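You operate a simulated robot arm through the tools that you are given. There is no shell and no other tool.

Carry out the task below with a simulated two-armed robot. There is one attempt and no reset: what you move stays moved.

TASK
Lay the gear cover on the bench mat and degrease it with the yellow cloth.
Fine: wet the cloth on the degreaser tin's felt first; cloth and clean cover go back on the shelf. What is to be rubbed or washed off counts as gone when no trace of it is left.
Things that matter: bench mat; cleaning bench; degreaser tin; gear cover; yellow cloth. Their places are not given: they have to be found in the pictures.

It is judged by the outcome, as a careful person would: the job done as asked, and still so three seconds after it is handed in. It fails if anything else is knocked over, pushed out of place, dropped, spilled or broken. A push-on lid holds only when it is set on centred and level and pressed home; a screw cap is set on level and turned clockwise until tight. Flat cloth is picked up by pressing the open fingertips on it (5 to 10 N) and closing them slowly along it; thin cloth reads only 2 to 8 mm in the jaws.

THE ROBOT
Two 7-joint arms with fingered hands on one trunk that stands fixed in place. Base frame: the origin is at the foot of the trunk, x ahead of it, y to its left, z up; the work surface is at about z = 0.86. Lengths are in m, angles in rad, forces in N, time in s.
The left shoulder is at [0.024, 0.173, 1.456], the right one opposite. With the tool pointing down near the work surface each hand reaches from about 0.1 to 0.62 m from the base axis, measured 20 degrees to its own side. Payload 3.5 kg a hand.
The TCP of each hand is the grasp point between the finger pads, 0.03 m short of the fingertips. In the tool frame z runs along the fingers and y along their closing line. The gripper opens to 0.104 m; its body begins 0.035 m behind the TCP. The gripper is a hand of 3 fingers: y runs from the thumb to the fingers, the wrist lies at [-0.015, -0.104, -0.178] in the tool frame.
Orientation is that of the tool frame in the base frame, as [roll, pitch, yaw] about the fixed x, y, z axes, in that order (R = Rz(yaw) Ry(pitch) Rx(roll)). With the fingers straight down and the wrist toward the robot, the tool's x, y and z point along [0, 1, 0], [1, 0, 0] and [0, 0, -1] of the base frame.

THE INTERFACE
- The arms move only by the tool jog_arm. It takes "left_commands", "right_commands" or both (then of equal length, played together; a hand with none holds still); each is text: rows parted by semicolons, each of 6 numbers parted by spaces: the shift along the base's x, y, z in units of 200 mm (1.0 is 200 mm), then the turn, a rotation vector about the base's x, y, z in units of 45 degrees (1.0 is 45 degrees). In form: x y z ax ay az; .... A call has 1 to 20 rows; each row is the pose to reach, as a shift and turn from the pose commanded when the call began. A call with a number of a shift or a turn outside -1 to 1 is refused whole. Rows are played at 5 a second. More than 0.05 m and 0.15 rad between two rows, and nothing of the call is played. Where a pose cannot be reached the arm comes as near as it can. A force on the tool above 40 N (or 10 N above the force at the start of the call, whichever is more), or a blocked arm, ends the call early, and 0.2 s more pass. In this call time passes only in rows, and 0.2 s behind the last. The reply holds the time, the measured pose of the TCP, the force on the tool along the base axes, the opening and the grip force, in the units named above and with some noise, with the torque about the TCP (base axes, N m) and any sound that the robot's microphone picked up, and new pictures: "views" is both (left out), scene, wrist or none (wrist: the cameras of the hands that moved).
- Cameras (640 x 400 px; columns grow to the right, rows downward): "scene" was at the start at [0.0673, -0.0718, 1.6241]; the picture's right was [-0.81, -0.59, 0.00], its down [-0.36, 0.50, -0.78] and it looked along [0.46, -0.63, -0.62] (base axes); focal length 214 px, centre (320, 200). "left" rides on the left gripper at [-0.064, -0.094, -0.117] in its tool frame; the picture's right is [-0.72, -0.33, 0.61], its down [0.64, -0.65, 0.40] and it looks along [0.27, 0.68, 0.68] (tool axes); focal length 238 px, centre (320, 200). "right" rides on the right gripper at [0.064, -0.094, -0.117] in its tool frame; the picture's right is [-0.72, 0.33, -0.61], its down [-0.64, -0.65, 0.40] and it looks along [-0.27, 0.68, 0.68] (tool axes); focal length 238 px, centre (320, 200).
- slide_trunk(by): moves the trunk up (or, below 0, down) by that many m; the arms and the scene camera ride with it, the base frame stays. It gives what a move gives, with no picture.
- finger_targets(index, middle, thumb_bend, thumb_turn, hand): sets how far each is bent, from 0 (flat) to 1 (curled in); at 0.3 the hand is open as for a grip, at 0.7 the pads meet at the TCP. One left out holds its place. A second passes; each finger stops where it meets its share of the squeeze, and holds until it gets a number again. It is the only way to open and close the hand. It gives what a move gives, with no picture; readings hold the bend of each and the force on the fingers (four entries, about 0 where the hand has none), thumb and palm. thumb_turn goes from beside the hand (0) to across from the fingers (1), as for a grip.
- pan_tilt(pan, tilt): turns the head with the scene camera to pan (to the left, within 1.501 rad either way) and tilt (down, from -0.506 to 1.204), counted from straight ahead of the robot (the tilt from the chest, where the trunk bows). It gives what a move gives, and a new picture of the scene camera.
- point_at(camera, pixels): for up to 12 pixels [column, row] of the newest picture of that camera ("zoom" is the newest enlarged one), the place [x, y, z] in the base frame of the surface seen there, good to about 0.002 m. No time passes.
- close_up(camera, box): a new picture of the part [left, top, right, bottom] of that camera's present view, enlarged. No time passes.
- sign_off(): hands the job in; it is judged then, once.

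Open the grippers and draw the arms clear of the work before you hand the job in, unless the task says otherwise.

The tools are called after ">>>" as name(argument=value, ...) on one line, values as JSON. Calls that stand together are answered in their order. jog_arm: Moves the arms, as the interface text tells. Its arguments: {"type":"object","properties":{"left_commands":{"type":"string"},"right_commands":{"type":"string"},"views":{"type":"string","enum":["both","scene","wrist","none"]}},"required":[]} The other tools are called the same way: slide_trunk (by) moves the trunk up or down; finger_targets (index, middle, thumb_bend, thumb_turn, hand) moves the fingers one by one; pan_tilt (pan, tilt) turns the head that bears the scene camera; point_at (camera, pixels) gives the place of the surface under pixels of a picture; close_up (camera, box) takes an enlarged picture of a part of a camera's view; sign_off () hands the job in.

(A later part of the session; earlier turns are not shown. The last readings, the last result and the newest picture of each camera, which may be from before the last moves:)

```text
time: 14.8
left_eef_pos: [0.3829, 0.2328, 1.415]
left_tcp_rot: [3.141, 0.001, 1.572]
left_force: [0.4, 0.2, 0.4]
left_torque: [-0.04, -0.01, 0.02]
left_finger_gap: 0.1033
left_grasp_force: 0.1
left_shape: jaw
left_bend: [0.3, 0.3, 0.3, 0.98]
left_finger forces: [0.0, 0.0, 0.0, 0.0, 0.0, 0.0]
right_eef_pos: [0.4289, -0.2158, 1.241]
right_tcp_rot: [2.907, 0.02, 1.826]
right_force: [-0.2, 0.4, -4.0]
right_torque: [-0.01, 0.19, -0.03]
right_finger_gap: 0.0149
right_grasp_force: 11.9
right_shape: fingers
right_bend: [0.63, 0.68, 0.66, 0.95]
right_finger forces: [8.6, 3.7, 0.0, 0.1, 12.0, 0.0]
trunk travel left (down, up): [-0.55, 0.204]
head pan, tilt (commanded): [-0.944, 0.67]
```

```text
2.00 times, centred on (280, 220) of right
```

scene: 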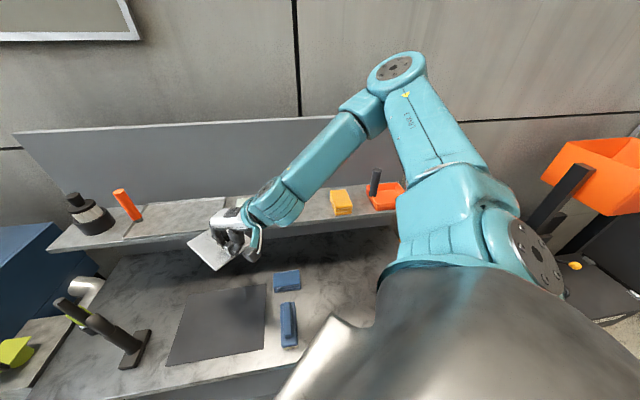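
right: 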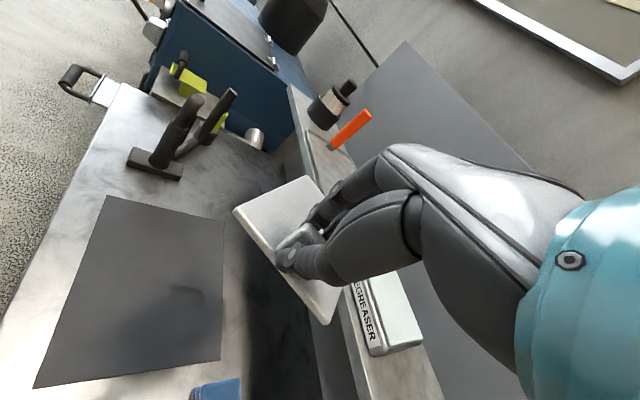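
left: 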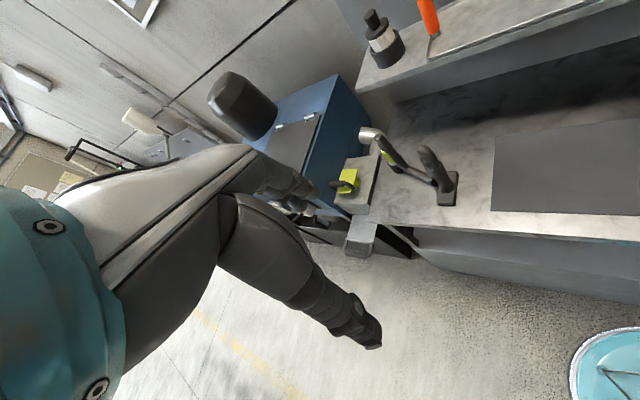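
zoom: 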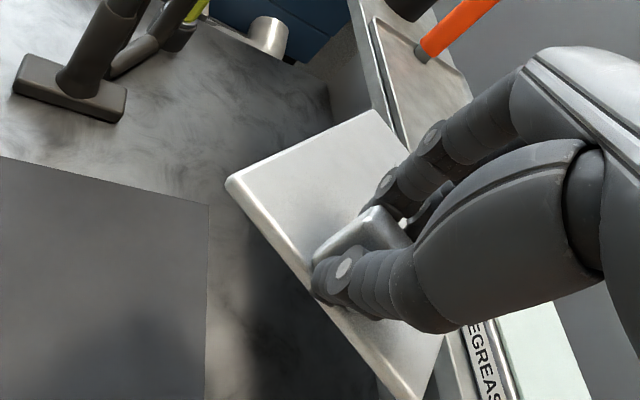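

That configuration works well. I turn a further 39° and move over the mat, then descend part-way to z≈1.06.

>>> jog_arm(right_commands="0.02 0.025 0 0 0 0.123; 0.04 0.05 0 0 0 0.246; 0.06 0.075 0 0 0 0.37; 0.08 0.1 0 0 0 0.49; 0.1 0.125 0 0 0 0.614; 0.12 0.15 0 0 0 0.737; 0.135 0.174 0 0 0 0.86; 0.135 0.174 -0.13 0 0 0.86; 0.135 0.174 -0.26 0 0 0.86; 0.135 0.174 -0.39 0 0 0.86; 0.135 0.174 -0.52 0 0 0.86; 0.135 0.174 -0.65 0 0 0.86; 0.135 0.174 -0.78 0 0 0.86; 0.135 0.174 -0.9 0 0 0.86")

>>> close_up(camera="right", box=[160, 120, 400, 320])

```text
time: 17.8
left_eef_pos: [0.3833, 0.2341, 1.4144]
left_tcp_rot: [3.141, 0.0, 1.572]
left_force: [0.6, -0.2, 0.3]
left_torque: [-0.03, 0.01, 0.01]
left_finger_gap: 0.1034
left_grasp_force: 0.1
left_shape: jaw
left_bend: [0.3, 0.3, 0.3, 0.98]
left_finger forces: [0.0, 0.0, 0.1, 0.1, 0.1, 0.1]
right_eef_pos: [0.4475, -0.1802, 1.1853]
right_tcp_rot: [2.932, -0.003, 2.524]
right_force: [0.4, 0.4, -4.2]
right_torque: [-0.14, 0.16, -0.02]
right_finger_gap: 0.0149
right_grasp_force: 12.3
right_shape: fingers
right_bend: [0.63, 0.68, 0.66, 0.95]
right_finger forces: [8.4, 4.0, 0.0, 0.0, 12.0, 0.0]
right hand out of reach, approached as far as the arm can: row 9, 10, 11, 12, 13, 14
trunk travel left (down, up): [-0.55, 0.204]
head pan, tilt (commanded): [-0.944, 0.67]
```

scene: 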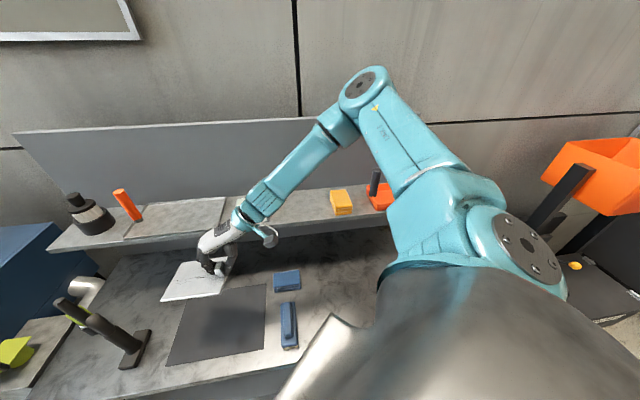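
right: 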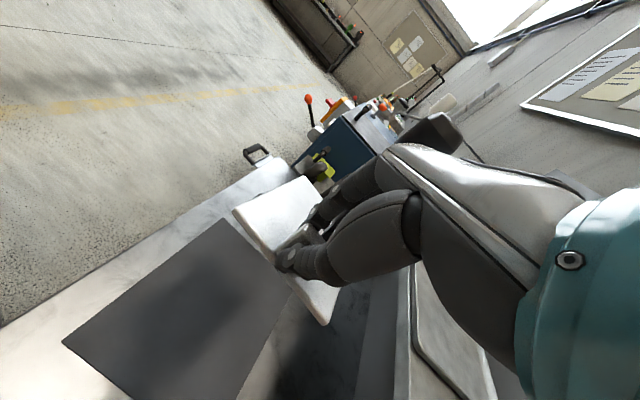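

```text
2.00 times, centred on (280, 220) of right
```

zoom: 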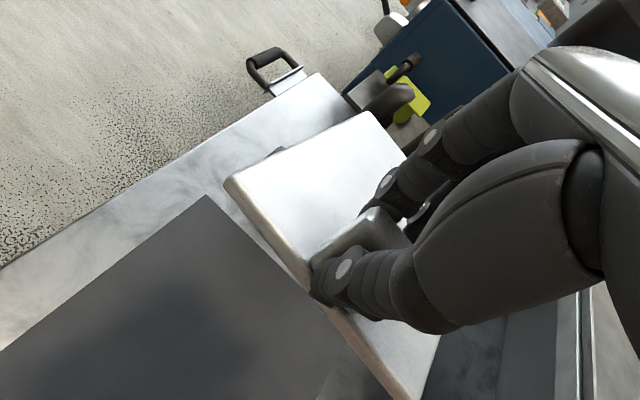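

The arm can't descend further in this posture (stopped at z 1.185), though the cover is over the mat area. I use the trunk instead, first lowering 0.12 m.

>>> slide_trunk(by=-0.12)

>>> pan_tilt(pan=-0.6, tilt=0.75)

```text
time: 19.3
left_eef_pos: [0.3822, 0.2335, 1.2949]
left_tcp_rot: [3.141, -0.001, 1.572]
left_force: [-0.4, -0.2, 0.5]
left_torque: [-0.02, 0.02, -0.04]
left_finger_gap: 0.1037
left_grasp_force: 0.1
left_shape: jaw
left_bend: [0.3, 0.3, 0.3, 0.98]
left_finger forces: [0.0, 0.0, 0.0, 0.1, 0.1, 0.1]
right_eef_pos: [0.4448, -0.1772, 1.0689]
right_tcp_rot: [2.906, 0.018, 2.499]
right_force: [0.6, 0.5, -3.9]
right_torque: [-0.15, 0.15, 0.0]
right_finger_gap: 0.0154
right_grasp_force: 12.3
right_shape: fingers
right_bend: [0.63, 0.68, 0.66, 0.95]
right_finger forces: [8.4, 4.0, 0.1, 0.1, 11.9, 0.0]
trunk travel left (down, up): [-0.43, 0.324]
head pan, tilt (commanded): [-0.944, 0.67]
```

```text
time: 20.1
left_eef_pos: [0.3825, 0.2323, 1.294]
left_tcp_rot: [-3.142, 0.0, 1.573]
left_force: [-0.4, 0.5, -0.5]
left_torque: [0.01, -0.01, 0.02]
left_finger_gap: 0.1037
left_grasp_force: 0.0
left_shape: jaw
left_bend: [0.3, 0.3, 0.3, 0.98]
left_finger forces: [0.0, 0.1, 0.0, 0.1, 0.1, 0.0]
right_eef_pos: [0.4436, -0.1763, 1.0692]
right_tcp_rot: [2.909, 0.019, 2.5]
right_force: [-0.5, 1.1, -2.7]
right_torque: [-0.11, 0.13, 0.0]
right_finger_gap: 0.0152
right_grasp_force: 12.1
right_shape: fingers
right_bend: [0.63, 0.68, 0.66, 0.95]
right_finger forces: [8.4, 4.0, 0.1, 0.1, 11.8, 0.1]
trunk travel left (down, up): [-0.43, 0.324]
head pan, tilt (commanded): [-0.6, 0.75]
```

scene: 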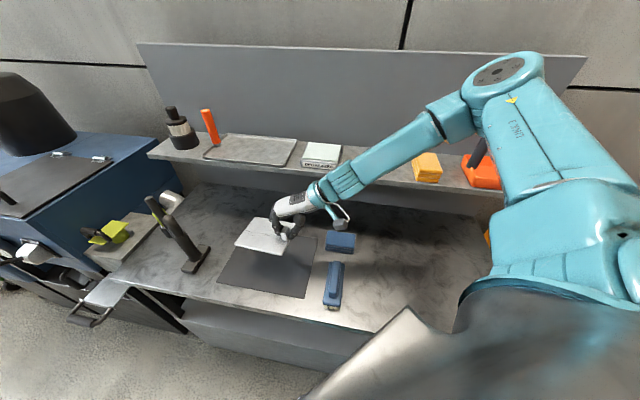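

The view now shows the cover above the mat at (262,238). I check where the forearm and elbow are relative to the shelf before lowering more.

>>> point_at(camera="scene", pixels=[[500, 72], [430, 125], [380, 160], [340, 185], [343, 222], [395, 170], [298, 205], [262, 238], [240, 245], [280, 225], [285, 250], [230, 280]])

```text
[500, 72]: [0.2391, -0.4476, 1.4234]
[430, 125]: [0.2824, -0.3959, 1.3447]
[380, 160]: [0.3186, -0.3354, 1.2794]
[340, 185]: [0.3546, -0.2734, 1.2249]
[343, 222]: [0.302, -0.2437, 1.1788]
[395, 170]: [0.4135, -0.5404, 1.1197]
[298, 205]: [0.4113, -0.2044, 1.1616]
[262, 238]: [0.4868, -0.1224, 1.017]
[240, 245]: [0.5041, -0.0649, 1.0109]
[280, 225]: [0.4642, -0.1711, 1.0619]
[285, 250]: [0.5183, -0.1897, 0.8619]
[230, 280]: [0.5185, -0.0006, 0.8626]
```

The forearm is well clear of the shelf. The cover droops about 8° at its far end, so I lower the trunk another 0.10 m and then correct the tilt.

>>> slide_trunk(by=-0.1)

>>> jog_arm(right_commands="0 0 0 0.05 -0.06 0; 0 0 0 0.1 -0.12 0")

>>> point_at(camera="scene", pixels=[[262, 228], [240, 230], [280, 215]])

```text
time: 21.5
left_eef_pos: [0.3817, 0.2334, 1.1955]
left_tcp_rot: [3.141, 0.001, 1.573]
left_force: [-0.9, 0.0, 0.2]
left_torque: [0.01, 0.03, -0.01]
left_finger_gap: 0.1034
left_grasp_force: 0.1
left_shape: jaw
left_bend: [0.3, 0.3, 0.3, 0.98]
left_finger forces: [0.0, 0.0, 0.0, 0.0, 0.0, 0.1]
right_eef_pos: [0.4445, -0.1774, 0.9677]
right_tcp_rot: [2.908, 0.02, 2.498]
right_force: [0.3, 0.0, -3.1]
right_torque: [-0.11, 0.14, 0.01]
right_finger_gap: 0.015
right_grasp_force: 12.0
right_shape: fingers
right_bend: [0.63, 0.68, 0.66, 0.95]
right_finger forces: [8.6, 4.0, 0.1, 0.0, 12.0, 0.0]
trunk travel left (down, up): [-0.33, 0.424]
head pan, tilt (commanded): [-0.6, 0.75]
```

```text
time: 22.1
left_eef_pos: [0.3818, 0.2339, 1.1957]
left_tcp_rot: [-3.141, 0.0, 1.572]
left_force: [0.4, 0.3, 0.1]
left_torque: [0.0, 0.02, 0.02]
left_finger_gap: 0.1038
left_grasp_force: 0.0
left_shape: jaw
left_bend: [0.3, 0.3, 0.3, 0.98]
left_finger forces: [0.1, 0.0, 0.0, 0.0, 0.1, 0.0]
right_eef_pos: [0.4457, -0.1772, 0.9683]
right_tcp_rot: [2.829, 0.043, 2.491]
right_force: [-0.4, 0.3, -3.3]
right_torque: [-0.14, 0.18, 0.02]
right_finger_gap: 0.0153
right_grasp_force: 12.7
right_shape: fingers
right_bend: [0.63, 0.68, 0.66, 0.95]
right_finger forces: [8.3, 4.1, 0.0, 0.1, 12.0, 0.0]
trunk travel left (down, up): [-0.33, 0.424]
head pan, tilt (commanded): [-0.6, 0.75]
```

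scene: 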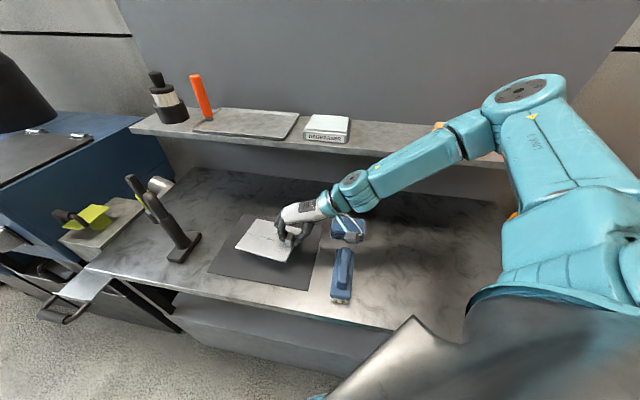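
right: 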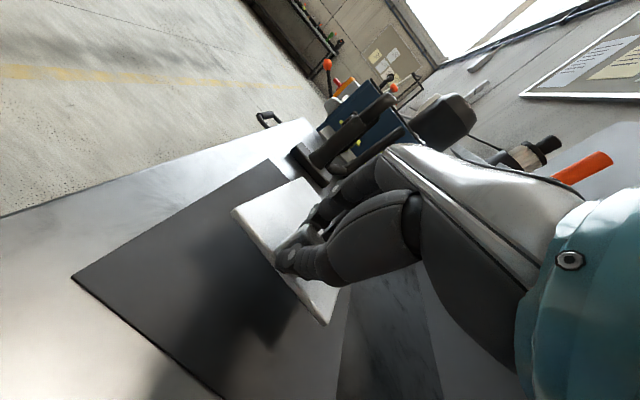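

```text
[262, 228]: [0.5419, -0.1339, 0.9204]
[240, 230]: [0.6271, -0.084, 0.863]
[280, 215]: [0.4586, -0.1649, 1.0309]
```

I zoom on the cover above the mat to measure its corners and levelness.

>>> close_up(camera="scene", box=[190, 180, 390, 305])

>>> point_at(camera="zoom", pixels=[[225, 130], [150, 220], [310, 260], [270, 180], [200, 180], [240, 230], [180, 200], [290, 250], [230, 145]])

```text
3.20 times, centred on (290, 242) of scene
```

zoom: 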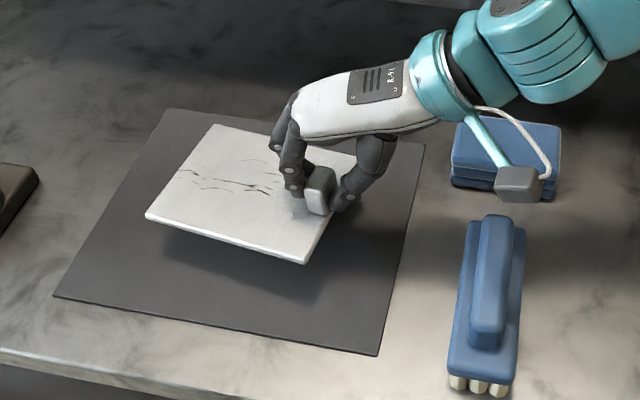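

```text
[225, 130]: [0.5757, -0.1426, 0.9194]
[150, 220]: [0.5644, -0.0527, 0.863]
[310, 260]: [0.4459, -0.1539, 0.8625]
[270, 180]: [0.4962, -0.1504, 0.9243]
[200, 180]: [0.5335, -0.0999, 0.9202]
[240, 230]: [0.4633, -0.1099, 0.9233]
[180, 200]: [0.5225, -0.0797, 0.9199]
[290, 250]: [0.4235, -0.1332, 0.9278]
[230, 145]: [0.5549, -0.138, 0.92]
```

The cover is nearly level (z 0.928 near the knob to 0.920 at the far end) and over the mat's middle. I lower the trunk 0.045 m, then go in small steps.

>>> slide_trunk(by=-0.045)

>>> slide_trunk(by=-0.006)

>>> close_up(camera="scene", box=[190, 150, 390, 275])

```text
time: 22.9
left_eef_pos: [0.3811, 0.2327, 1.1501]
left_tcp_rot: [3.141, 0.0, 1.573]
left_force: [-0.1, 0.4, -0.2]
left_torque: [0.01, -0.02, 0.03]
left_finger_gap: 0.1038
left_grasp_force: 0.0
left_shape: jaw
left_bend: [0.3, 0.3, 0.3, 0.98]
left_finger forces: [0.1, 0.0, 0.1, 0.0, 0.0, 0.0]
right_eef_pos: [0.4445, -0.1772, 0.9235]
right_tcp_rot: [2.788, 0.05, 2.494]
right_force: [-0.5, 0.4, -3.1]
right_torque: [-0.12, 0.15, -0.01]
right_finger_gap: 0.0153
right_grasp_force: 12.2
right_shape: fingers
right_bend: [0.63, 0.68, 0.66, 0.95]
right_finger forces: [8.3, 4.2, 0.0, 0.1, 12.4, 0.0]
trunk travel left (down, up): [-0.285, 0.469]
head pan, tilt (commanded): [-0.6, 0.75]
```

```text
time: 23.5
left_eef_pos: [0.3825, 0.2333, 1.1449]
left_tcp_rot: [-3.141, 0.001, 1.572]
left_force: [-0.3, -0.4, 0.8]
left_torque: [-0.02, 0.0, -0.01]
left_finger_gap: 0.1037
left_grasp_force: 0.1
left_shape: jaw
left_bend: [0.3, 0.3, 0.3, 0.98]
left_finger forces: [0.0, 0.1, 0.1, 0.1, 0.1, 0.0]
right_eef_pos: [0.4443, -0.1772, 0.9173]
right_tcp_rot: [2.788, 0.047, 2.496]
right_force: [0.8, 0.1, -3.0]
right_torque: [-0.14, 0.15, 0.01]
right_finger_gap: 0.0154
right_grasp_force: 12.4
right_shape: fingers
right_bend: [0.63, 0.68, 0.66, 0.95]
right_finger forces: [8.2, 4.2, 0.0, 0.0, 12.1, 0.0]
trunk travel left (down, up): [-0.279, 0.475]
head pan, tilt (commanded): [-0.6, 0.75]
```

```text
3.20 times, centred on (290, 212) of scene
```

zoom: 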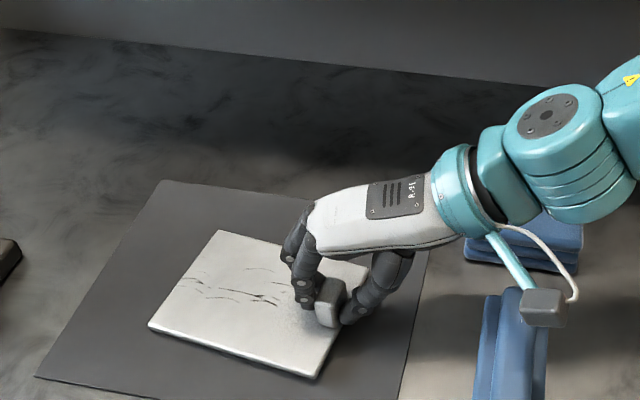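

No contact yet at TCP z 0.917. I lower in 4 mm steps watching the vertical force.

>>> slide_trunk(by=-0.004)

>>> slide_trunk(by=-0.004)

>>> close_up(camera="scene", box=[190, 150, 390, 275])

>>> point_at(camera="zoom", pixels=[[220, 240], [155, 322], [305, 368], [260, 270], [200, 285], [240, 335], [300, 350], [100, 320]])

```text
time: 24.0
left_eef_pos: [0.3824, 0.2334, 1.1399]
left_tcp_rot: [3.141, 0.0, 1.572]
left_force: [0.2, -0.1, 0.0]
left_torque: [0.02, -0.03, 0.0]
left_finger_gap: 0.1034
left_grasp_force: 0.1
left_shape: jaw
left_bend: [0.3, 0.3, 0.3, 0.98]
left_finger forces: [0.1, 0.1, 0.0, 0.1, 0.0, 0.0]
right_eef_pos: [0.445, -0.1752, 0.9132]
right_tcp_rot: [2.789, 0.048, 2.494]
right_force: [-0.1, -0.6, -3.7]
right_torque: [-0.15, 0.17, -0.03]
right_finger_gap: 0.0153
right_grasp_force: 12.1
right_shape: fingers
right_bend: [0.63, 0.71, 0.66, 0.95]
right_finger forces: [8.1, 4.0, 0.0, 0.1, 12.0, 0.0]
trunk travel left (down, up): [-0.275, 0.479]
head pan, tilt (commanded): [-0.6, 0.75]
```

```text
time: 24.5
left_eef_pos: [0.3819, 0.2331, 1.136]
left_tcp_rot: [3.141, 0.001, 1.574]
left_force: [0.0, 0.5, -0.2]
left_torque: [0.0, 0.0, -0.03]
left_finger_gap: 0.1035
left_grasp_force: 0.1
left_shape: jaw
left_bend: [0.3, 0.3, 0.3, 0.98]
left_finger forces: [0.0, 0.0, 0.0, 0.1, 0.0, 0.1]
right_eef_pos: [0.4448, -0.1775, 0.908]
right_tcp_rot: [2.788, 0.047, 2.496]
right_force: [0.4, 0.5, -2.2]
right_torque: [-0.12, 0.11, 0.02]
right_finger_gap: 0.0152
right_grasp_force: 11.0
right_shape: fingers
right_bend: [0.71, 0.71, 0.66, 0.95]
right_finger forces: [7.4, 3.8, 0.1, 0.1, 11.1, 0.0]
trunk travel left (down, up): [-0.271, 0.483]
head pan, tilt (commanded): [-0.6, 0.75]
```

```text
3.20 times, centred on (290, 212) of scene
```

zoom: 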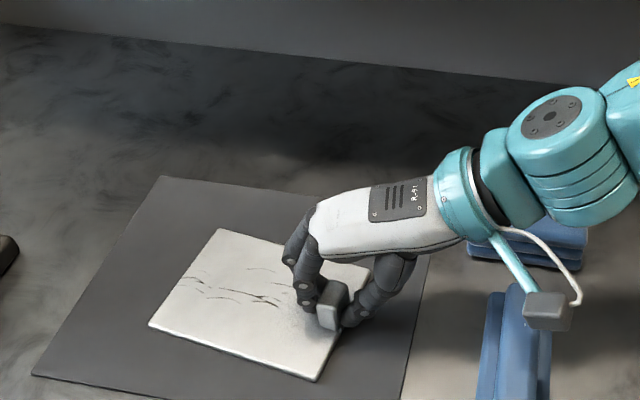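

```text
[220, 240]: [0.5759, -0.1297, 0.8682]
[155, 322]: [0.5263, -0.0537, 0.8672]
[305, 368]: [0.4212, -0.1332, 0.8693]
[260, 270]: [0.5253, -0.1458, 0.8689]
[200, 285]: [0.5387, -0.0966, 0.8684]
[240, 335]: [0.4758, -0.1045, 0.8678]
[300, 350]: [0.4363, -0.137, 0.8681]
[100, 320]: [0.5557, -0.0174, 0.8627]
```

The cover's top is level at z 0.868 all over, i.e. it lies on the mat. I lower 1.5 mm more to unload it, then open the fingers.

>>> slide_trunk(by=-0.0015)

>>> finger_targets(hand="right", index=0.62, middle=0.62, thumb_bend=0.6)

>>> close_up(camera="scene", box=[190, 150, 390, 275])

```text
time: 25.1
left_eef_pos: [0.3822, 0.2328, 1.1344]
left_tcp_rot: [-3.141, 0.001, 1.573]
left_force: [0.0, 0.4, -0.2]
left_torque: [0.0, 0.0, 0.02]
left_finger_gap: 0.1036
left_grasp_force: 0.0
left_shape: jaw
left_bend: [0.3, 0.3, 0.3, 0.98]
left_finger forces: [0.0, 0.0, 0.0, 0.1, 0.1, 0.1]
right_eef_pos: [0.4457, -0.1775, 0.9072]
right_tcp_rot: [2.789, 0.048, 2.496]
right_force: [0.3, -1.1, -2.9]
right_torque: [-0.1, 0.08, 0.01]
right_finger_gap: 0.0152
right_grasp_force: 10.8
right_shape: fingers
right_bend: [0.71, 0.71, 0.66, 0.95]
right_finger forces: [7.1, 3.7, 0.0, 0.0, 10.7, 0.0]
trunk travel left (down, up): [-0.27, 0.485]
head pan, tilt (commanded): [-0.6, 0.75]
```

```text
time: 26.1
left_eef_pos: [0.3812, 0.2331, 1.1335]
left_tcp_rot: [3.141, -0.001, 1.572]
left_force: [0.7, -0.3, -0.2]
left_torque: [0.0, -0.02, -0.01]
left_finger_gap: 0.1036
left_grasp_force: 0.1
left_shape: jaw
left_bend: [0.3, 0.3, 0.3, 0.98]
left_finger forces: [0.0, 0.0, 0.0, 0.0, 0.0, 0.1]
right_eef_pos: [0.4442, -0.176, 0.9082]
right_tcp_rot: [2.789, 0.048, 2.496]
right_force: [-0.3, 0.0, 0.0]
right_torque: [-0.01, 0.0, -0.03]
right_finger_gap: 0.0234
right_grasp_force: 0.3
right_shape: fingers
right_bend: [0.62, 0.62, 0.6, 0.97]
right_finger forces: [0.1, 0.0, 0.1, 0.1, 0.5, 0.0]
trunk travel left (down, up): [-0.27, 0.485]
head pan, tilt (commanded): [-0.6, 0.75]
```

```text
3.20 times, centred on (290, 212) of scene
```

zoom: 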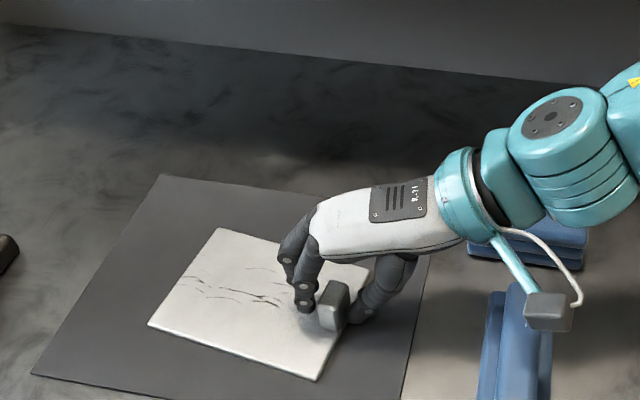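

The cover is released flat on the mat; the thumb barely touches. I open the thumb a little more and rise by trunk.

>>> finger_targets(hand="right", index=0.6, middle=0.6, thumb_bend=0.54)

>>> slide_trunk(by=0.04)

>>> finger_targets(hand="right", index=0.3, middle=0.3, thumb_bend=0.3)

>>> slide_trunk(by=0.229)

>>> pan_tilt(pan=-0.75, tilt=0.75)

```text
time: 27.1
left_eef_pos: [0.3817, 0.233, 1.1347]
left_tcp_rot: [-3.139, -0.001, 1.572]
left_force: [0.2, -0.4, -0.1]
left_torque: [0.0, 0.02, 0.01]
left_finger_gap: 0.1035
left_grasp_force: 0.0
left_shape: jaw
left_bend: [0.3, 0.3, 0.3, 0.98]
left_finger forces: [0.0, 0.1, 0.0, 0.0, 0.0, 0.1]
right_eef_pos: [0.4444, -0.1769, 0.9076]
right_tcp_rot: [2.789, 0.047, 2.497]
right_force: [0.1, -0.2, 0.0]
right_torque: [0.01, 0.01, 0.01]
right_finger_gap: 0.0334
right_grasp_force: 0.0
right_shape: fingers
right_bend: [0.6, 0.6, 0.54, 0.97]
right_finger forces: [0.0, 0.0, 0.0, 0.0, 0.1, 0.0]
trunk travel left (down, up): [-0.27, 0.485]
head pan, tilt (commanded): [-0.6, 0.75]
```

```text
time: 27.9
left_eef_pos: [0.3825, 0.2337, 1.1737]
left_tcp_rot: [-3.141, 0.001, 1.57]
left_force: [0.4, -0.5, -0.5]
left_torque: [-0.02, 0.03, -0.03]
left_finger_gap: 0.1037
left_grasp_force: 0.1
left_shape: jaw
left_bend: [0.3, 0.3, 0.3, 0.98]
left_finger forces: [0.0, 0.0, 0.1, 0.1, 0.0, 0.0]
right_eef_pos: [0.4456, -0.1771, 0.9479]
right_tcp_rot: [2.79, 0.046, 2.497]
right_force: [0.7, 0.0, -0.2]
right_torque: [0.01, -0.02, 0.01]
right_finger_gap: 0.0331
right_grasp_force: 0.1
right_shape: fingers
right_bend: [0.6, 0.6, 0.54, 0.97]
right_finger forces: [0.1, 0.0, 0.0, 0.0, 0.1, 0.0]
trunk travel left (down, up): [-0.31, 0.445]
head pan, tilt (commanded): [-0.6, 0.75]
```

```text
time: 28.9
left_eef_pos: [0.3812, 0.2319, 1.1745]
left_tcp_rot: [3.141, -0.001, 1.574]
left_force: [-0.7, -0.5, -0.1]
left_torque: [0.02, -0.02, 0.0]
left_finger_gap: 0.1036
left_grasp_force: 0.1
left_shape: jaw
left_bend: [0.3, 0.3, 0.3, 0.98]
left_finger forces: [0.0, 0.1, 0.0, 0.0, 0.0, 0.0]
right_eef_pos: [0.4451, -0.1765, 0.9475]
right_tcp_rot: [2.789, 0.047, 2.495]
right_force: [0.5, -0.9, 0.4]
right_torque: [-0.02, 0.01, 0.03]
right_finger_gap: 0.103
right_grasp_force: 0.1
right_shape: fingers
right_bend: [0.3, 0.3, 0.3, 0.97]
right_finger forces: [0.1, 0.0, 0.0, 0.1, 0.1, 0.0]
trunk travel left (down, up): [-0.31, 0.445]
head pan, tilt (commanded): [-0.6, 0.75]
```

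```text
time: 31.3
left_eef_pos: [0.3813, 0.2335, 1.4028]
left_tcp_rot: [3.141, 0.0, 1.572]
left_force: [0.0, -0.4, 0.2]
left_torque: [0.03, 0.0, -0.06]
left_finger_gap: 0.1038
left_grasp_force: 0.0
left_shape: jaw
left_bend: [0.3, 0.3, 0.3, 0.98]
left_finger forces: [0.1, 0.1, 0.0, 0.0, 0.0, 0.1]
right_eef_pos: [0.4447, -0.177, 1.1767]
right_tcp_rot: [2.789, 0.047, 2.497]
right_force: [-0.3, -0.1, 0.4]
right_torque: [-0.04, -0.01, 0.03]
right_finger_gap: 0.1025
right_grasp_force: 0.0
right_shape: fingers
right_bend: [0.3, 0.3, 0.3, 0.97]
right_finger forces: [0.0, 0.1, 0.1, 0.1, 0.0, 0.0]
trunk travel left (down, up): [-0.539, 0.216]
head pan, tilt (commanded): [-0.6, 0.75]
```

```text
time: 32.0
left_eef_pos: [0.3819, 0.233, 1.4027]
left_tcp_rot: [-3.141, 0.0, 1.574]
left_force: [-0.4, -0.5, 0.9]
left_torque: [0.02, 0.01, -0.03]
left_finger_gap: 0.1034
left_grasp_force: 0.1
left_shape: jaw
left_bend: [0.3, 0.3, 0.3, 0.98]
left_finger forces: [0.0, 0.0, 0.0, 0.0, 0.0, 0.0]
right_eef_pos: [0.4446, -0.1764, 1.1775]
right_tcp_rot: [2.788, 0.049, 2.497]
right_force: [0.7, 0.1, 0.1]
right_torque: [0.02, 0.0, 0.04]
right_finger_gap: 0.1026
right_grasp_force: 0.0
right_shape: fingers
right_bend: [0.3, 0.3, 0.3, 0.97]
right_finger forces: [0.0, 0.0, 0.0, 0.0, 0.1, 0.1]
trunk travel left (down, up): [-0.539, 0.216]
head pan, tilt (commanded): [-0.75, 0.75]
```

scene: 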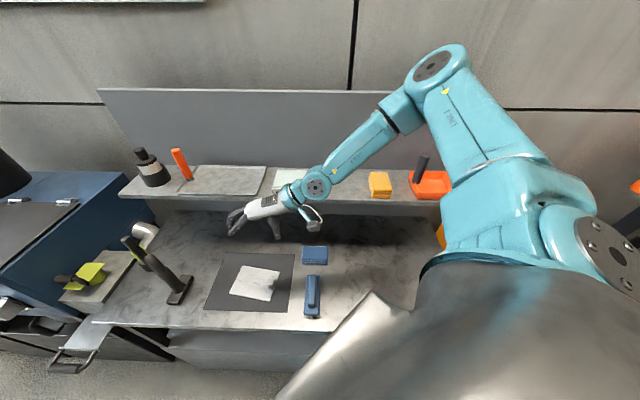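

The cover lies flat on the mat at (255,283). Before moving the arm to the cloth, I check positions of things to the right that the elbow might meet and the cover's exact place.

>>> pan_tilt(pan=-1.0, tilt=0.67)

>>> close_up(camera="scene", box=[170, 240, 330, 340])

```text
time: 32.8
left_eef_pos: [0.3821, 0.2323, 1.4041]
left_tcp_rot: [-3.141, -0.001, 1.574]
left_force: [0.6, -1.0, -0.2]
left_torque: [0.04, 0.02, -0.03]
left_finger_gap: 0.1036
left_grasp_force: 0.0
left_shape: jaw
left_bend: [0.3, 0.3, 0.3, 0.98]
left_finger forces: [0.0, 0.1, 0.0, 0.1, 0.0, 0.0]
right_eef_pos: [0.4451, -0.1774, 1.1766]
right_tcp_rot: [2.791, 0.047, 2.494]
right_force: [0.4, 0.2, 0.2]
right_torque: [0.0, -0.03, -0.01]
right_finger_gap: 0.1028
right_grasp_force: 0.1
right_shape: fingers
right_bend: [0.3, 0.3, 0.3, 0.97]
right_finger forces: [0.0, 0.1, 0.0, 0.0, 0.0, 0.0]
trunk travel left (down, up): [-0.539, 0.216]
head pan, tilt (commanded): [-1.0, 0.67]
```

scene: 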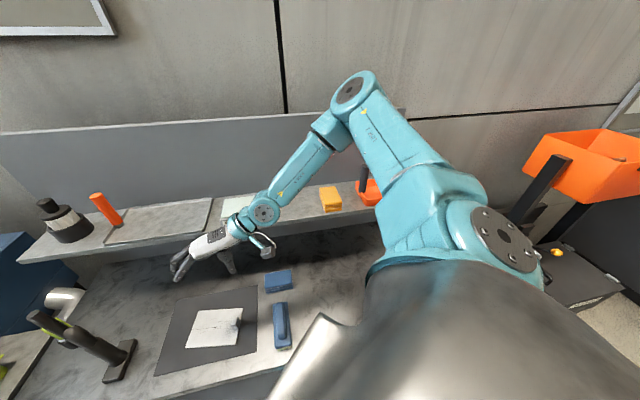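

```text
4.00 times, centred on (250, 290) of scene
```

zoom: 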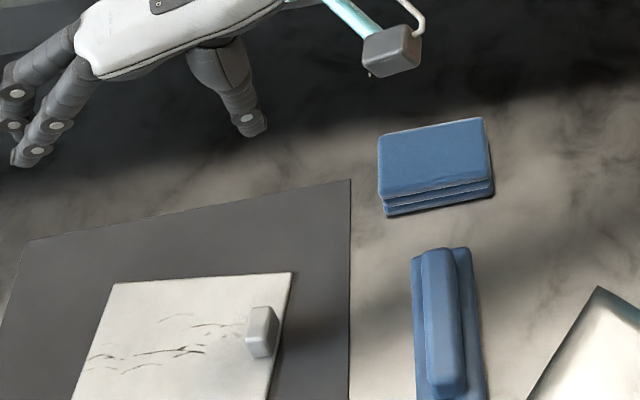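

I zoom tighter on the cover to record its corners and the extent of the grease.

>>> close_up(camera="scene", box=[180, 300, 260, 350])

>>> point_at(camera="zoom", pixels=[[133, 72], [478, 55], [62, 370], [425, 355], [455, 140], [300, 100], [100, 255], [250, 250], [430, 170], [470, 130], [200, 300], [80, 250]])

>>> point_at(camera="scene", pixels=[[555, 190], [600, 160], [530, 140], [550, 250], [362, 165], [372, 190], [355, 88], [330, 195], [500, 235]])

```text
8.00 times, centred on (220, 325) of scene
```

zoom: 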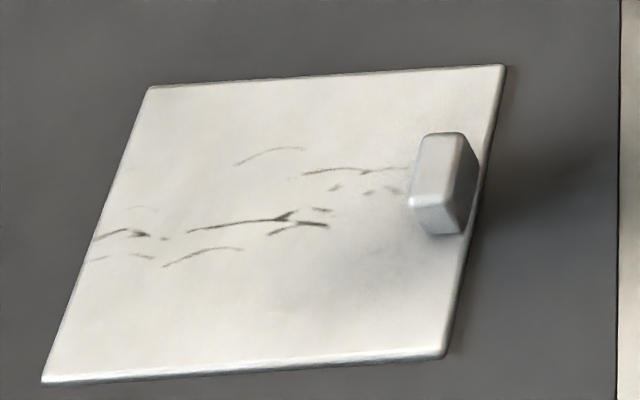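

```text
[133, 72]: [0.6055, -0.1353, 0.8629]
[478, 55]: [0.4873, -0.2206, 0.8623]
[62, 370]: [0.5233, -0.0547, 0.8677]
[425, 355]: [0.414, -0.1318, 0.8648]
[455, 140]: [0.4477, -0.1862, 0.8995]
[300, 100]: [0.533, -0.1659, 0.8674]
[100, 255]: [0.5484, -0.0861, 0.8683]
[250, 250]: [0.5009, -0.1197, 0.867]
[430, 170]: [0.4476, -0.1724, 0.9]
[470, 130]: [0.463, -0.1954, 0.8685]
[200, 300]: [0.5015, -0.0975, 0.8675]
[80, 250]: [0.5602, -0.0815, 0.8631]
```

```text
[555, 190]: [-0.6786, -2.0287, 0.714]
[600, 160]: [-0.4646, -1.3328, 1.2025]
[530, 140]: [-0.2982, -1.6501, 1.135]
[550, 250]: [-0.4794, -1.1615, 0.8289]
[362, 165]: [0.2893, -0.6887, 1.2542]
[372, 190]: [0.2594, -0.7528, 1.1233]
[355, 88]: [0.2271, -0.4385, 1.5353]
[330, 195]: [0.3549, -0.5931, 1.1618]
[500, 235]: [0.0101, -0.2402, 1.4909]
```

Nothing to the right is within reach, but the dark cylinder standing in the orange tray near (362,165) reaches z ≥1.25 and sits close to the cloth. I zoom there to measure the clearances around the cloth.

>>> close_up(camera="scene", box=[310, 145, 390, 215])

>>> point_at(camera="zoom", pixels=[[395, 120], [410, 170], [410, 220], [420, 280], [370, 305], [395, 365], [260, 325], [250, 340], [360, 280], [470, 330], [100, 300], [80, 330]])

```text
5.71 times, centred on (350, 180) of scene
```

zoom: 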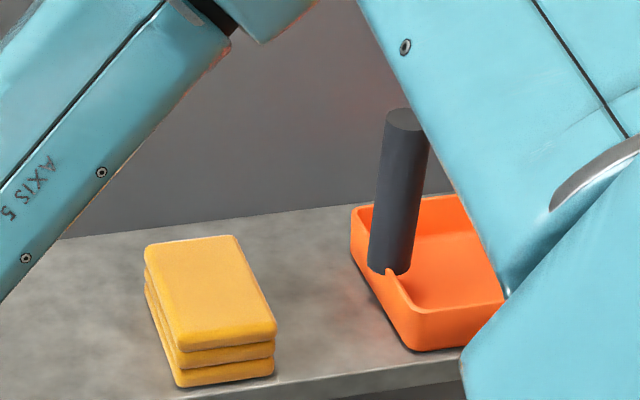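

```text
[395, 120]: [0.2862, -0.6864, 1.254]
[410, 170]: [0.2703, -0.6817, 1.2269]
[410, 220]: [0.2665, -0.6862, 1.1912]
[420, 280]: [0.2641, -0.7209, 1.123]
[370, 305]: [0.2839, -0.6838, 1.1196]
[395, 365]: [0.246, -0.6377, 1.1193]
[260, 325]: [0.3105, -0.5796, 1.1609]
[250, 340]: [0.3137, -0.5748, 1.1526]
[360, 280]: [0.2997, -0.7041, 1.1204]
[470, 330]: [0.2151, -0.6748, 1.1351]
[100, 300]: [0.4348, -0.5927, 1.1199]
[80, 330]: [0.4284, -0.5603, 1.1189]
```

The post beside the tray (at about (0.27,-0.685), top z 1.257) rules out the hand approaching with its wrist on the right, so I will pick the cloth with the wrist toward the robot first. I raise and level the hand and move right over the shelf at height.

>>> jog_arm(right_commands="0 0 0.19 -0.08 0.08 0; 0 0 0.38 -0.16 0.16 0; 0 0 0.57 -0.24 0.24 0; 0 0 0.76 -0.322 0.32 0; 0 -0.2 0.76 -0.322 0.32 0; 0 -0.4 0.76 -0.322 0.32 0; 0 -0.6 0.76 -0.322 0.32 0; 0 -0.8 0.76 -0.322 0.32 0; 0 -1.0 0.76 -0.322 0.32 0", views="scene")

```text
time: 34.8
left_eef_pos: [0.3822, 0.2325, 1.4035]
left_tcp_rot: [-3.141, 0.0, 1.571]
left_force: [0.1, -0.2, -0.1]
left_torque: [0.0, 0.0, 0.01]
left_finger_gap: 0.1037
left_grasp_force: 0.0
left_shape: jaw
left_bend: [0.3, 0.3, 0.3, 0.98]
left_finger forces: [0.0, 0.1, 0.0, 0.0, 0.1, 0.0]
right_eef_pos: [0.4447, -0.3785, 1.3287]
right_tcp_rot: [3.141, -0.005, 2.504]
right_force: [0.0, -0.9, -1.0]
right_torque: [-0.02, 0.0, 0.01]
right_finger_gap: 0.1031
right_grasp_force: 0.0
right_shape: fingers
right_bend: [0.3, 0.3, 0.3, 0.97]
right_finger forces: [0.0, 0.0, 0.0, 0.0, 0.1, 0.0]
trunk travel left (down, up): [-0.539, 0.216]
head pan, tilt (commanded): [-1.0, 0.67]
```

scene: 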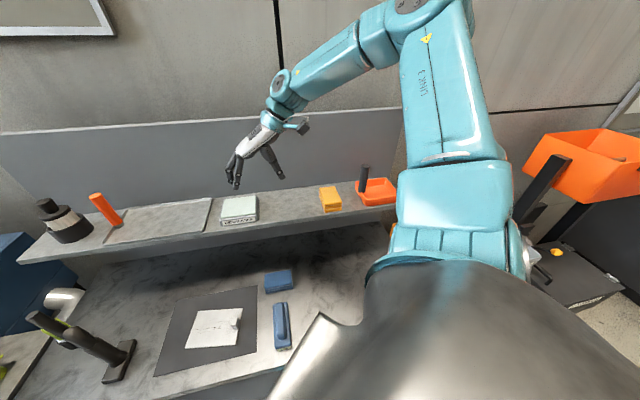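

Hand is level above the shelf. I rotate it clockwise in two calls while moving above the cloth.

>>> jog_arm(right_commands="-0.02 -0.05 0 0 0 -0.143; -0.04 -0.1 0 0 0 -0.286; -0.06 -0.15 0 0 0 -0.429; -0.08 -0.2 0 0 0 -0.571; -0.1 -0.25 0 0 0 -0.714; -0.125 -0.3 0 0 0 -0.857; -0.15 -0.35 0 0 0 -1.0", views="none")

>>> jog_arm(right_commands="-0.02 -0.08 0 0 0 -0.14; -0.06 -0.17 0 0 0 -0.28; -0.1 -0.26 0 0 0 -0.42; -0.14 -0.36 0 0 0 -0.56; -0.18 -0.46 0 0 0 -0.7; -0.22 -0.56 -0.05 0 0 -0.84; -0.25 -0.65 -0.1 0 0 -0.98; -0.28 -0.7 -0.15 0 0 -1.0")

```text
time: 36.4
left_eef_pos: [0.3808, 0.234, 1.4048]
left_tcp_rot: [-3.142, 0.0, 1.571]
left_force: [-1.0, 0.1, -0.5]
left_torque: [0.04, 0.02, 0.04]
left_finger_gap: 0.1036
left_grasp_force: 0.0
left_shape: jaw
left_bend: [0.3, 0.3, 0.3, 0.98]
left_finger forces: [0.0, 0.1, 0.0, 0.0, 0.0, 0.1]
right_eef_pos: [0.4138, -0.4461, 1.3297]
right_tcp_rot: [3.141, -0.004, 1.716]
right_force: [0.3, -1.0, 0.5]
right_torque: [0.03, 0.01, 0.01]
right_finger_gap: 0.1028
right_grasp_force: 0.1
right_shape: fingers
right_bend: [0.3, 0.3, 0.3, 0.97]
right_finger forces: [0.1, 0.0, 0.0, 0.0, 0.0, 0.1]
trunk travel left (down, up): [-0.539, 0.216]
head pan, tilt (commanded): [-1.0, 0.67]
```

```text
time: 38.2
left_eef_pos: [0.3829, 0.2335, 1.4036]
left_tcp_rot: [3.141, 0.001, 1.573]
left_force: [0.5, 0.3, -0.5]
left_torque: [0.0, 0.03, -0.02]
left_finger_gap: 0.1038
left_grasp_force: 0.0
left_shape: jaw
left_bend: [0.3, 0.3, 0.3, 0.98]
left_finger forces: [0.2, 0.0, 0.0, 0.0, 0.1, 0.1]
right_eef_pos: [0.3559, -0.5946, 1.2938]
right_tcp_rot: [-3.141, -0.006, 0.935]
right_force: [0.1, -0.7, -0.4]
right_torque: [-0.03, 0.0, 0.0]
right_finger_gap: 0.1029
right_grasp_force: 0.1
right_shape: fingers
right_bend: [0.3, 0.3, 0.3, 0.97]
right_finger forces: [0.0, 0.0, 0.1, 0.0, 0.0, 0.0]
right hand out of reach, approached as far as the arm can: row 5, 6, 7, 8
trunk travel left (down, up): [-0.539, 0.216]
head pan, tilt (commanded): [-1.0, 0.67]
```

scene: 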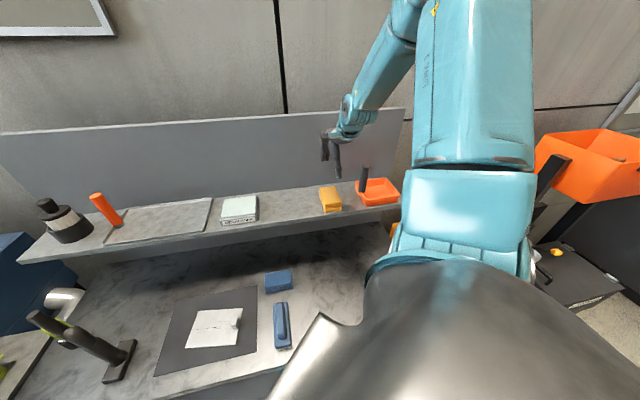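
right: 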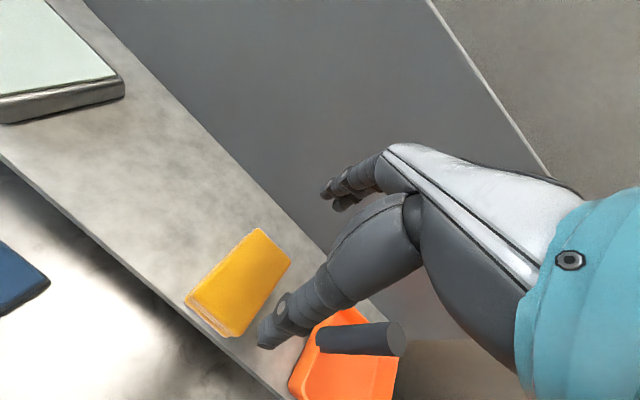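

The hand is above the cloth (seen at (238,283) in the wrist view) at yaw 0.935. I measure the cloth's top from this view for fine alignment.

>>> close_up(camera="right", box=[160, 210, 320, 360])

>>> point_at(camera="zoom", pixels=[[260, 60], [345, 140], [200, 300], [95, 215], [230, 170], [180, 315], [80, 240], [300, 200], [160, 130]])

```text
2.67 times, centred on (240, 285) of right
```

zoom: 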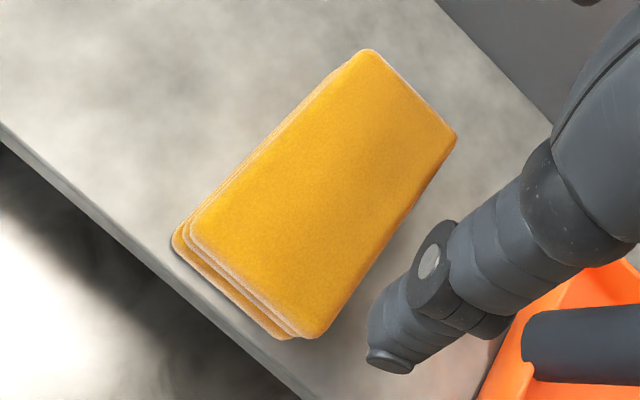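

```text
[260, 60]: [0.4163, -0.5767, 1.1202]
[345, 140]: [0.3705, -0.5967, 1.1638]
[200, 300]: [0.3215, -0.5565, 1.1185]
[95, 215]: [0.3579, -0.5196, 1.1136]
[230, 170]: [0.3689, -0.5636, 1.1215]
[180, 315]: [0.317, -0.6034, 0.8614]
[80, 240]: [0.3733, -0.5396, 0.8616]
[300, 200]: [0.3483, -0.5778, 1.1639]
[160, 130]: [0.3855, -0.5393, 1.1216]
```

Re-measuring with the right zoom pixels: cloth top corners appear at (368,55), (452,138), (310,332), (195,228).

>>> point_at(camera="zoom", pixels=[[368, 60], [445, 138], [312, 325], [200, 228], [325, 190], [408, 98], [258, 285], [283, 142], [380, 235], [180, 240], [470, 100], [150, 260]])

```text
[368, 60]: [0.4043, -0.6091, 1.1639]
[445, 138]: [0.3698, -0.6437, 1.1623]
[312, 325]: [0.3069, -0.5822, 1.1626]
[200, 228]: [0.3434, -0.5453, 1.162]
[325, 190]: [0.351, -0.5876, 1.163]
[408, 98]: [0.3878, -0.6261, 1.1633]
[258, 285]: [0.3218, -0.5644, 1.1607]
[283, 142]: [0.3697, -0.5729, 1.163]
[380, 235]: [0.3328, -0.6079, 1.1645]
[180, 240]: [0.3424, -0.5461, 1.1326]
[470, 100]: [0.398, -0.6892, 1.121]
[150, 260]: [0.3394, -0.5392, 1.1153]
```

The cloth centre is (0.356,-0.595), exactly under the TCP, its long axis along the tool y. I open the fingers wider, turn the last 8.5° and lower to z≈1.21.

>>> finger_targets(hand="right", index=0.2, middle=0.2, thumb_bend=0.2)

>>> jog_arm(right_commands="0 0 -0.1 0 0 -0.1; 0 0 -0.2 0 0 -0.19; 0 0 -0.3 0 0 -0.19; 0 0 -0.4 0 0 -0.19")

>>> close_up(camera="right", box=[160, 150, 400, 350])

```text
time: 39.2
left_eef_pos: [0.3819, 0.2326, 1.4036]
left_tcp_rot: [3.14, 0.0, 1.574]
left_force: [0.6, 0.3, 0.3]
left_torque: [-0.02, 0.0, 0.01]
left_finger_gap: 0.1039
left_grasp_force: 0.1
left_shape: jaw
left_bend: [0.3, 0.3, 0.3, 0.98]
left_finger forces: [0.1, 0.1, 0.1, 0.0, 0.0, 0.0]
right_eef_pos: [0.357, -0.594, 1.2921]
right_tcp_rot: [-3.142, -0.008, 0.935]
right_force: [-0.2, 0.0, 0.3]
right_torque: [0.0, 0.0, -0.02]
right_finger_gap: 0.125
right_grasp_force: 0.0
right_shape: fingers
right_bend: [0.2, 0.2, 0.2, 0.97]
right_finger forces: [0.1, 0.0, 0.0, 0.0, 0.0, 0.0]
trunk travel left (down, up): [-0.539, 0.216]
head pan, tilt (commanded): [-1.0, 0.67]
```

```text
time: 40.2
left_eef_pos: [0.3829, 0.2325, 1.4038]
left_tcp_rot: [3.141, -0.002, 1.573]
left_force: [0.4, -0.3, -0.4]
left_torque: [-0.01, 0.0, 0.02]
left_finger_gap: 0.1038
left_grasp_force: 0.0
left_shape: jaw
left_bend: [0.3, 0.3, 0.3, 0.98]
left_finger forces: [0.1, 0.1, 0.0, 0.0, 0.1, 0.0]
right_eef_pos: [0.3574, -0.5954, 1.2123]
right_tcp_rot: [-3.141, -0.002, 0.783]
right_force: [-0.8, 0.1, -0.2]
right_torque: [0.05, 0.02, 0.01]
right_finger_gap: 0.1254
right_grasp_force: 0.1
right_shape: fingers
right_bend: [0.2, 0.2, 0.2, 0.97]
right_finger forces: [0.0, 0.0, 0.1, 0.0, 0.0, 0.0]
right hand out of reach, approached as far as the arm can: row 1, 2
trunk travel left (down, up): [-0.539, 0.216]
head pan, tilt (commanded): [-1.0, 0.67]
```

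scene: 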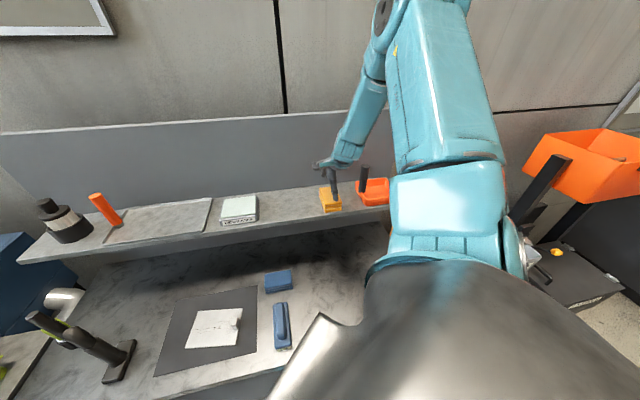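
right: 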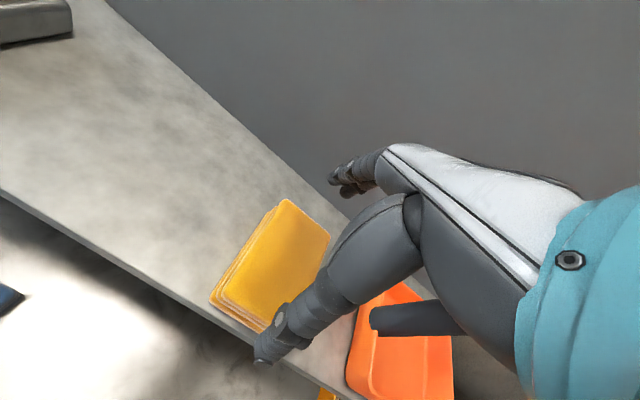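

```text
2.00 times, centred on (280, 250) of right
```

zoom: 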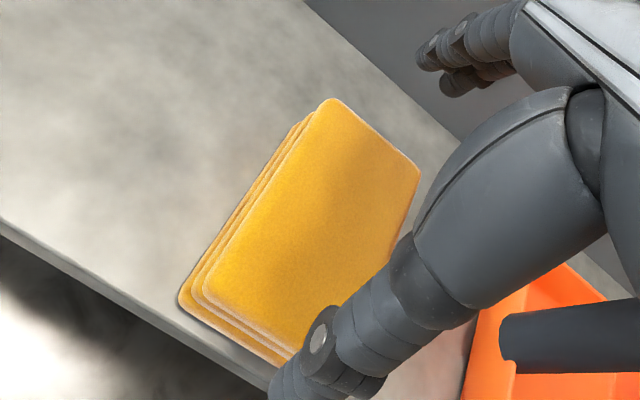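

The hand straddles the cloth lengthwise with room at both ends. I lower to z≈1.155.

>>> jog_arm(right_commands="-0.005 0 -0.1 0 0 0; -0.005 0 -0.2 0 0 0; -0.005 0 -0.28 0 0 0")

>>> close_up(camera="right", box=[200, 150, 440, 350])

>>> close_up(camera="scene", box=[290, 140, 390, 220])

```text
time: 41.0
left_eef_pos: [0.3817, 0.2319, 1.4036]
left_tcp_rot: [-3.141, -0.001, 1.573]
left_force: [0.3, 0.3, 0.2]
left_torque: [0.01, 0.02, 0.02]
left_finger_gap: 0.1035
left_grasp_force: 0.1
left_shape: jaw
left_bend: [0.3, 0.3, 0.3, 0.98]
left_finger forces: [0.0, 0.0, 0.0, 0.0, 0.0, 0.0]
right_eef_pos: [0.3556, -0.5966, 1.1573]
right_tcp_rot: [3.141, -0.002, 0.784]
right_force: [0.1, 0.1, 0.4]
right_torque: [0.01, 0.03, -0.04]
right_finger_gap: 0.126
right_grasp_force: 0.7
right_shape: fingers
right_bend: [0.2, 0.2, 0.2, 0.97]
right_finger forces: [0.1, 0.1, 0.1, 0.1, 0.9, 0.0]
trunk travel left (down, up): [-0.539, 0.216]
head pan, tilt (commanded): [-1.0, 0.67]
```

scene: 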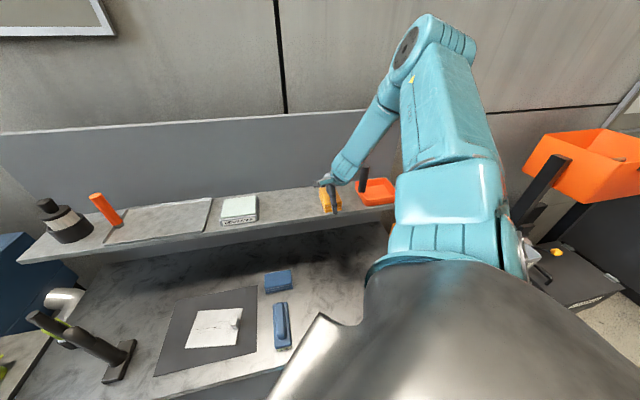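
right: 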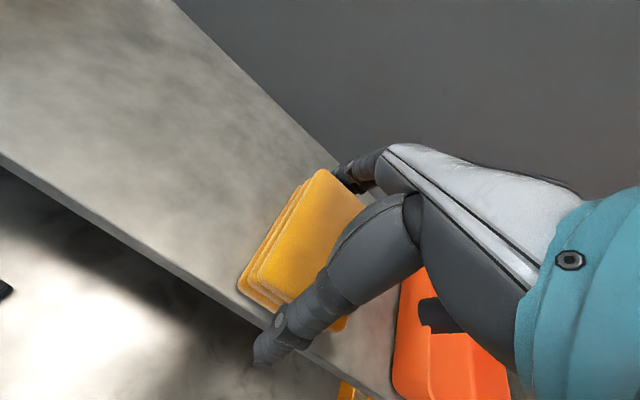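

```text
2.00 times, centred on (320, 250) of right
```

zoom: 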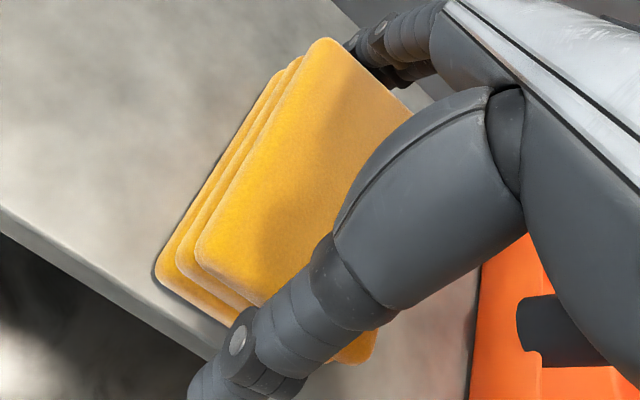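

```text
5.00 times, centred on (340, 180) of scene
```

zoom: 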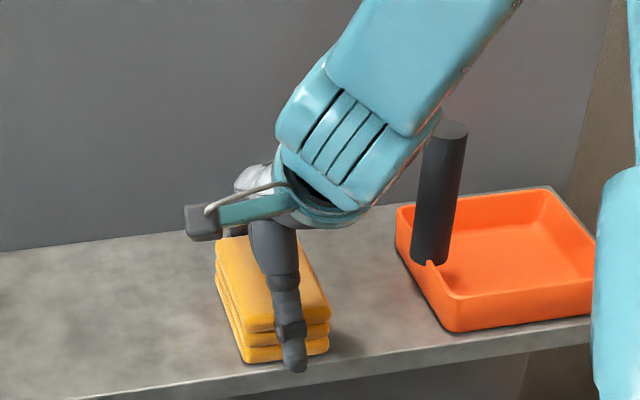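

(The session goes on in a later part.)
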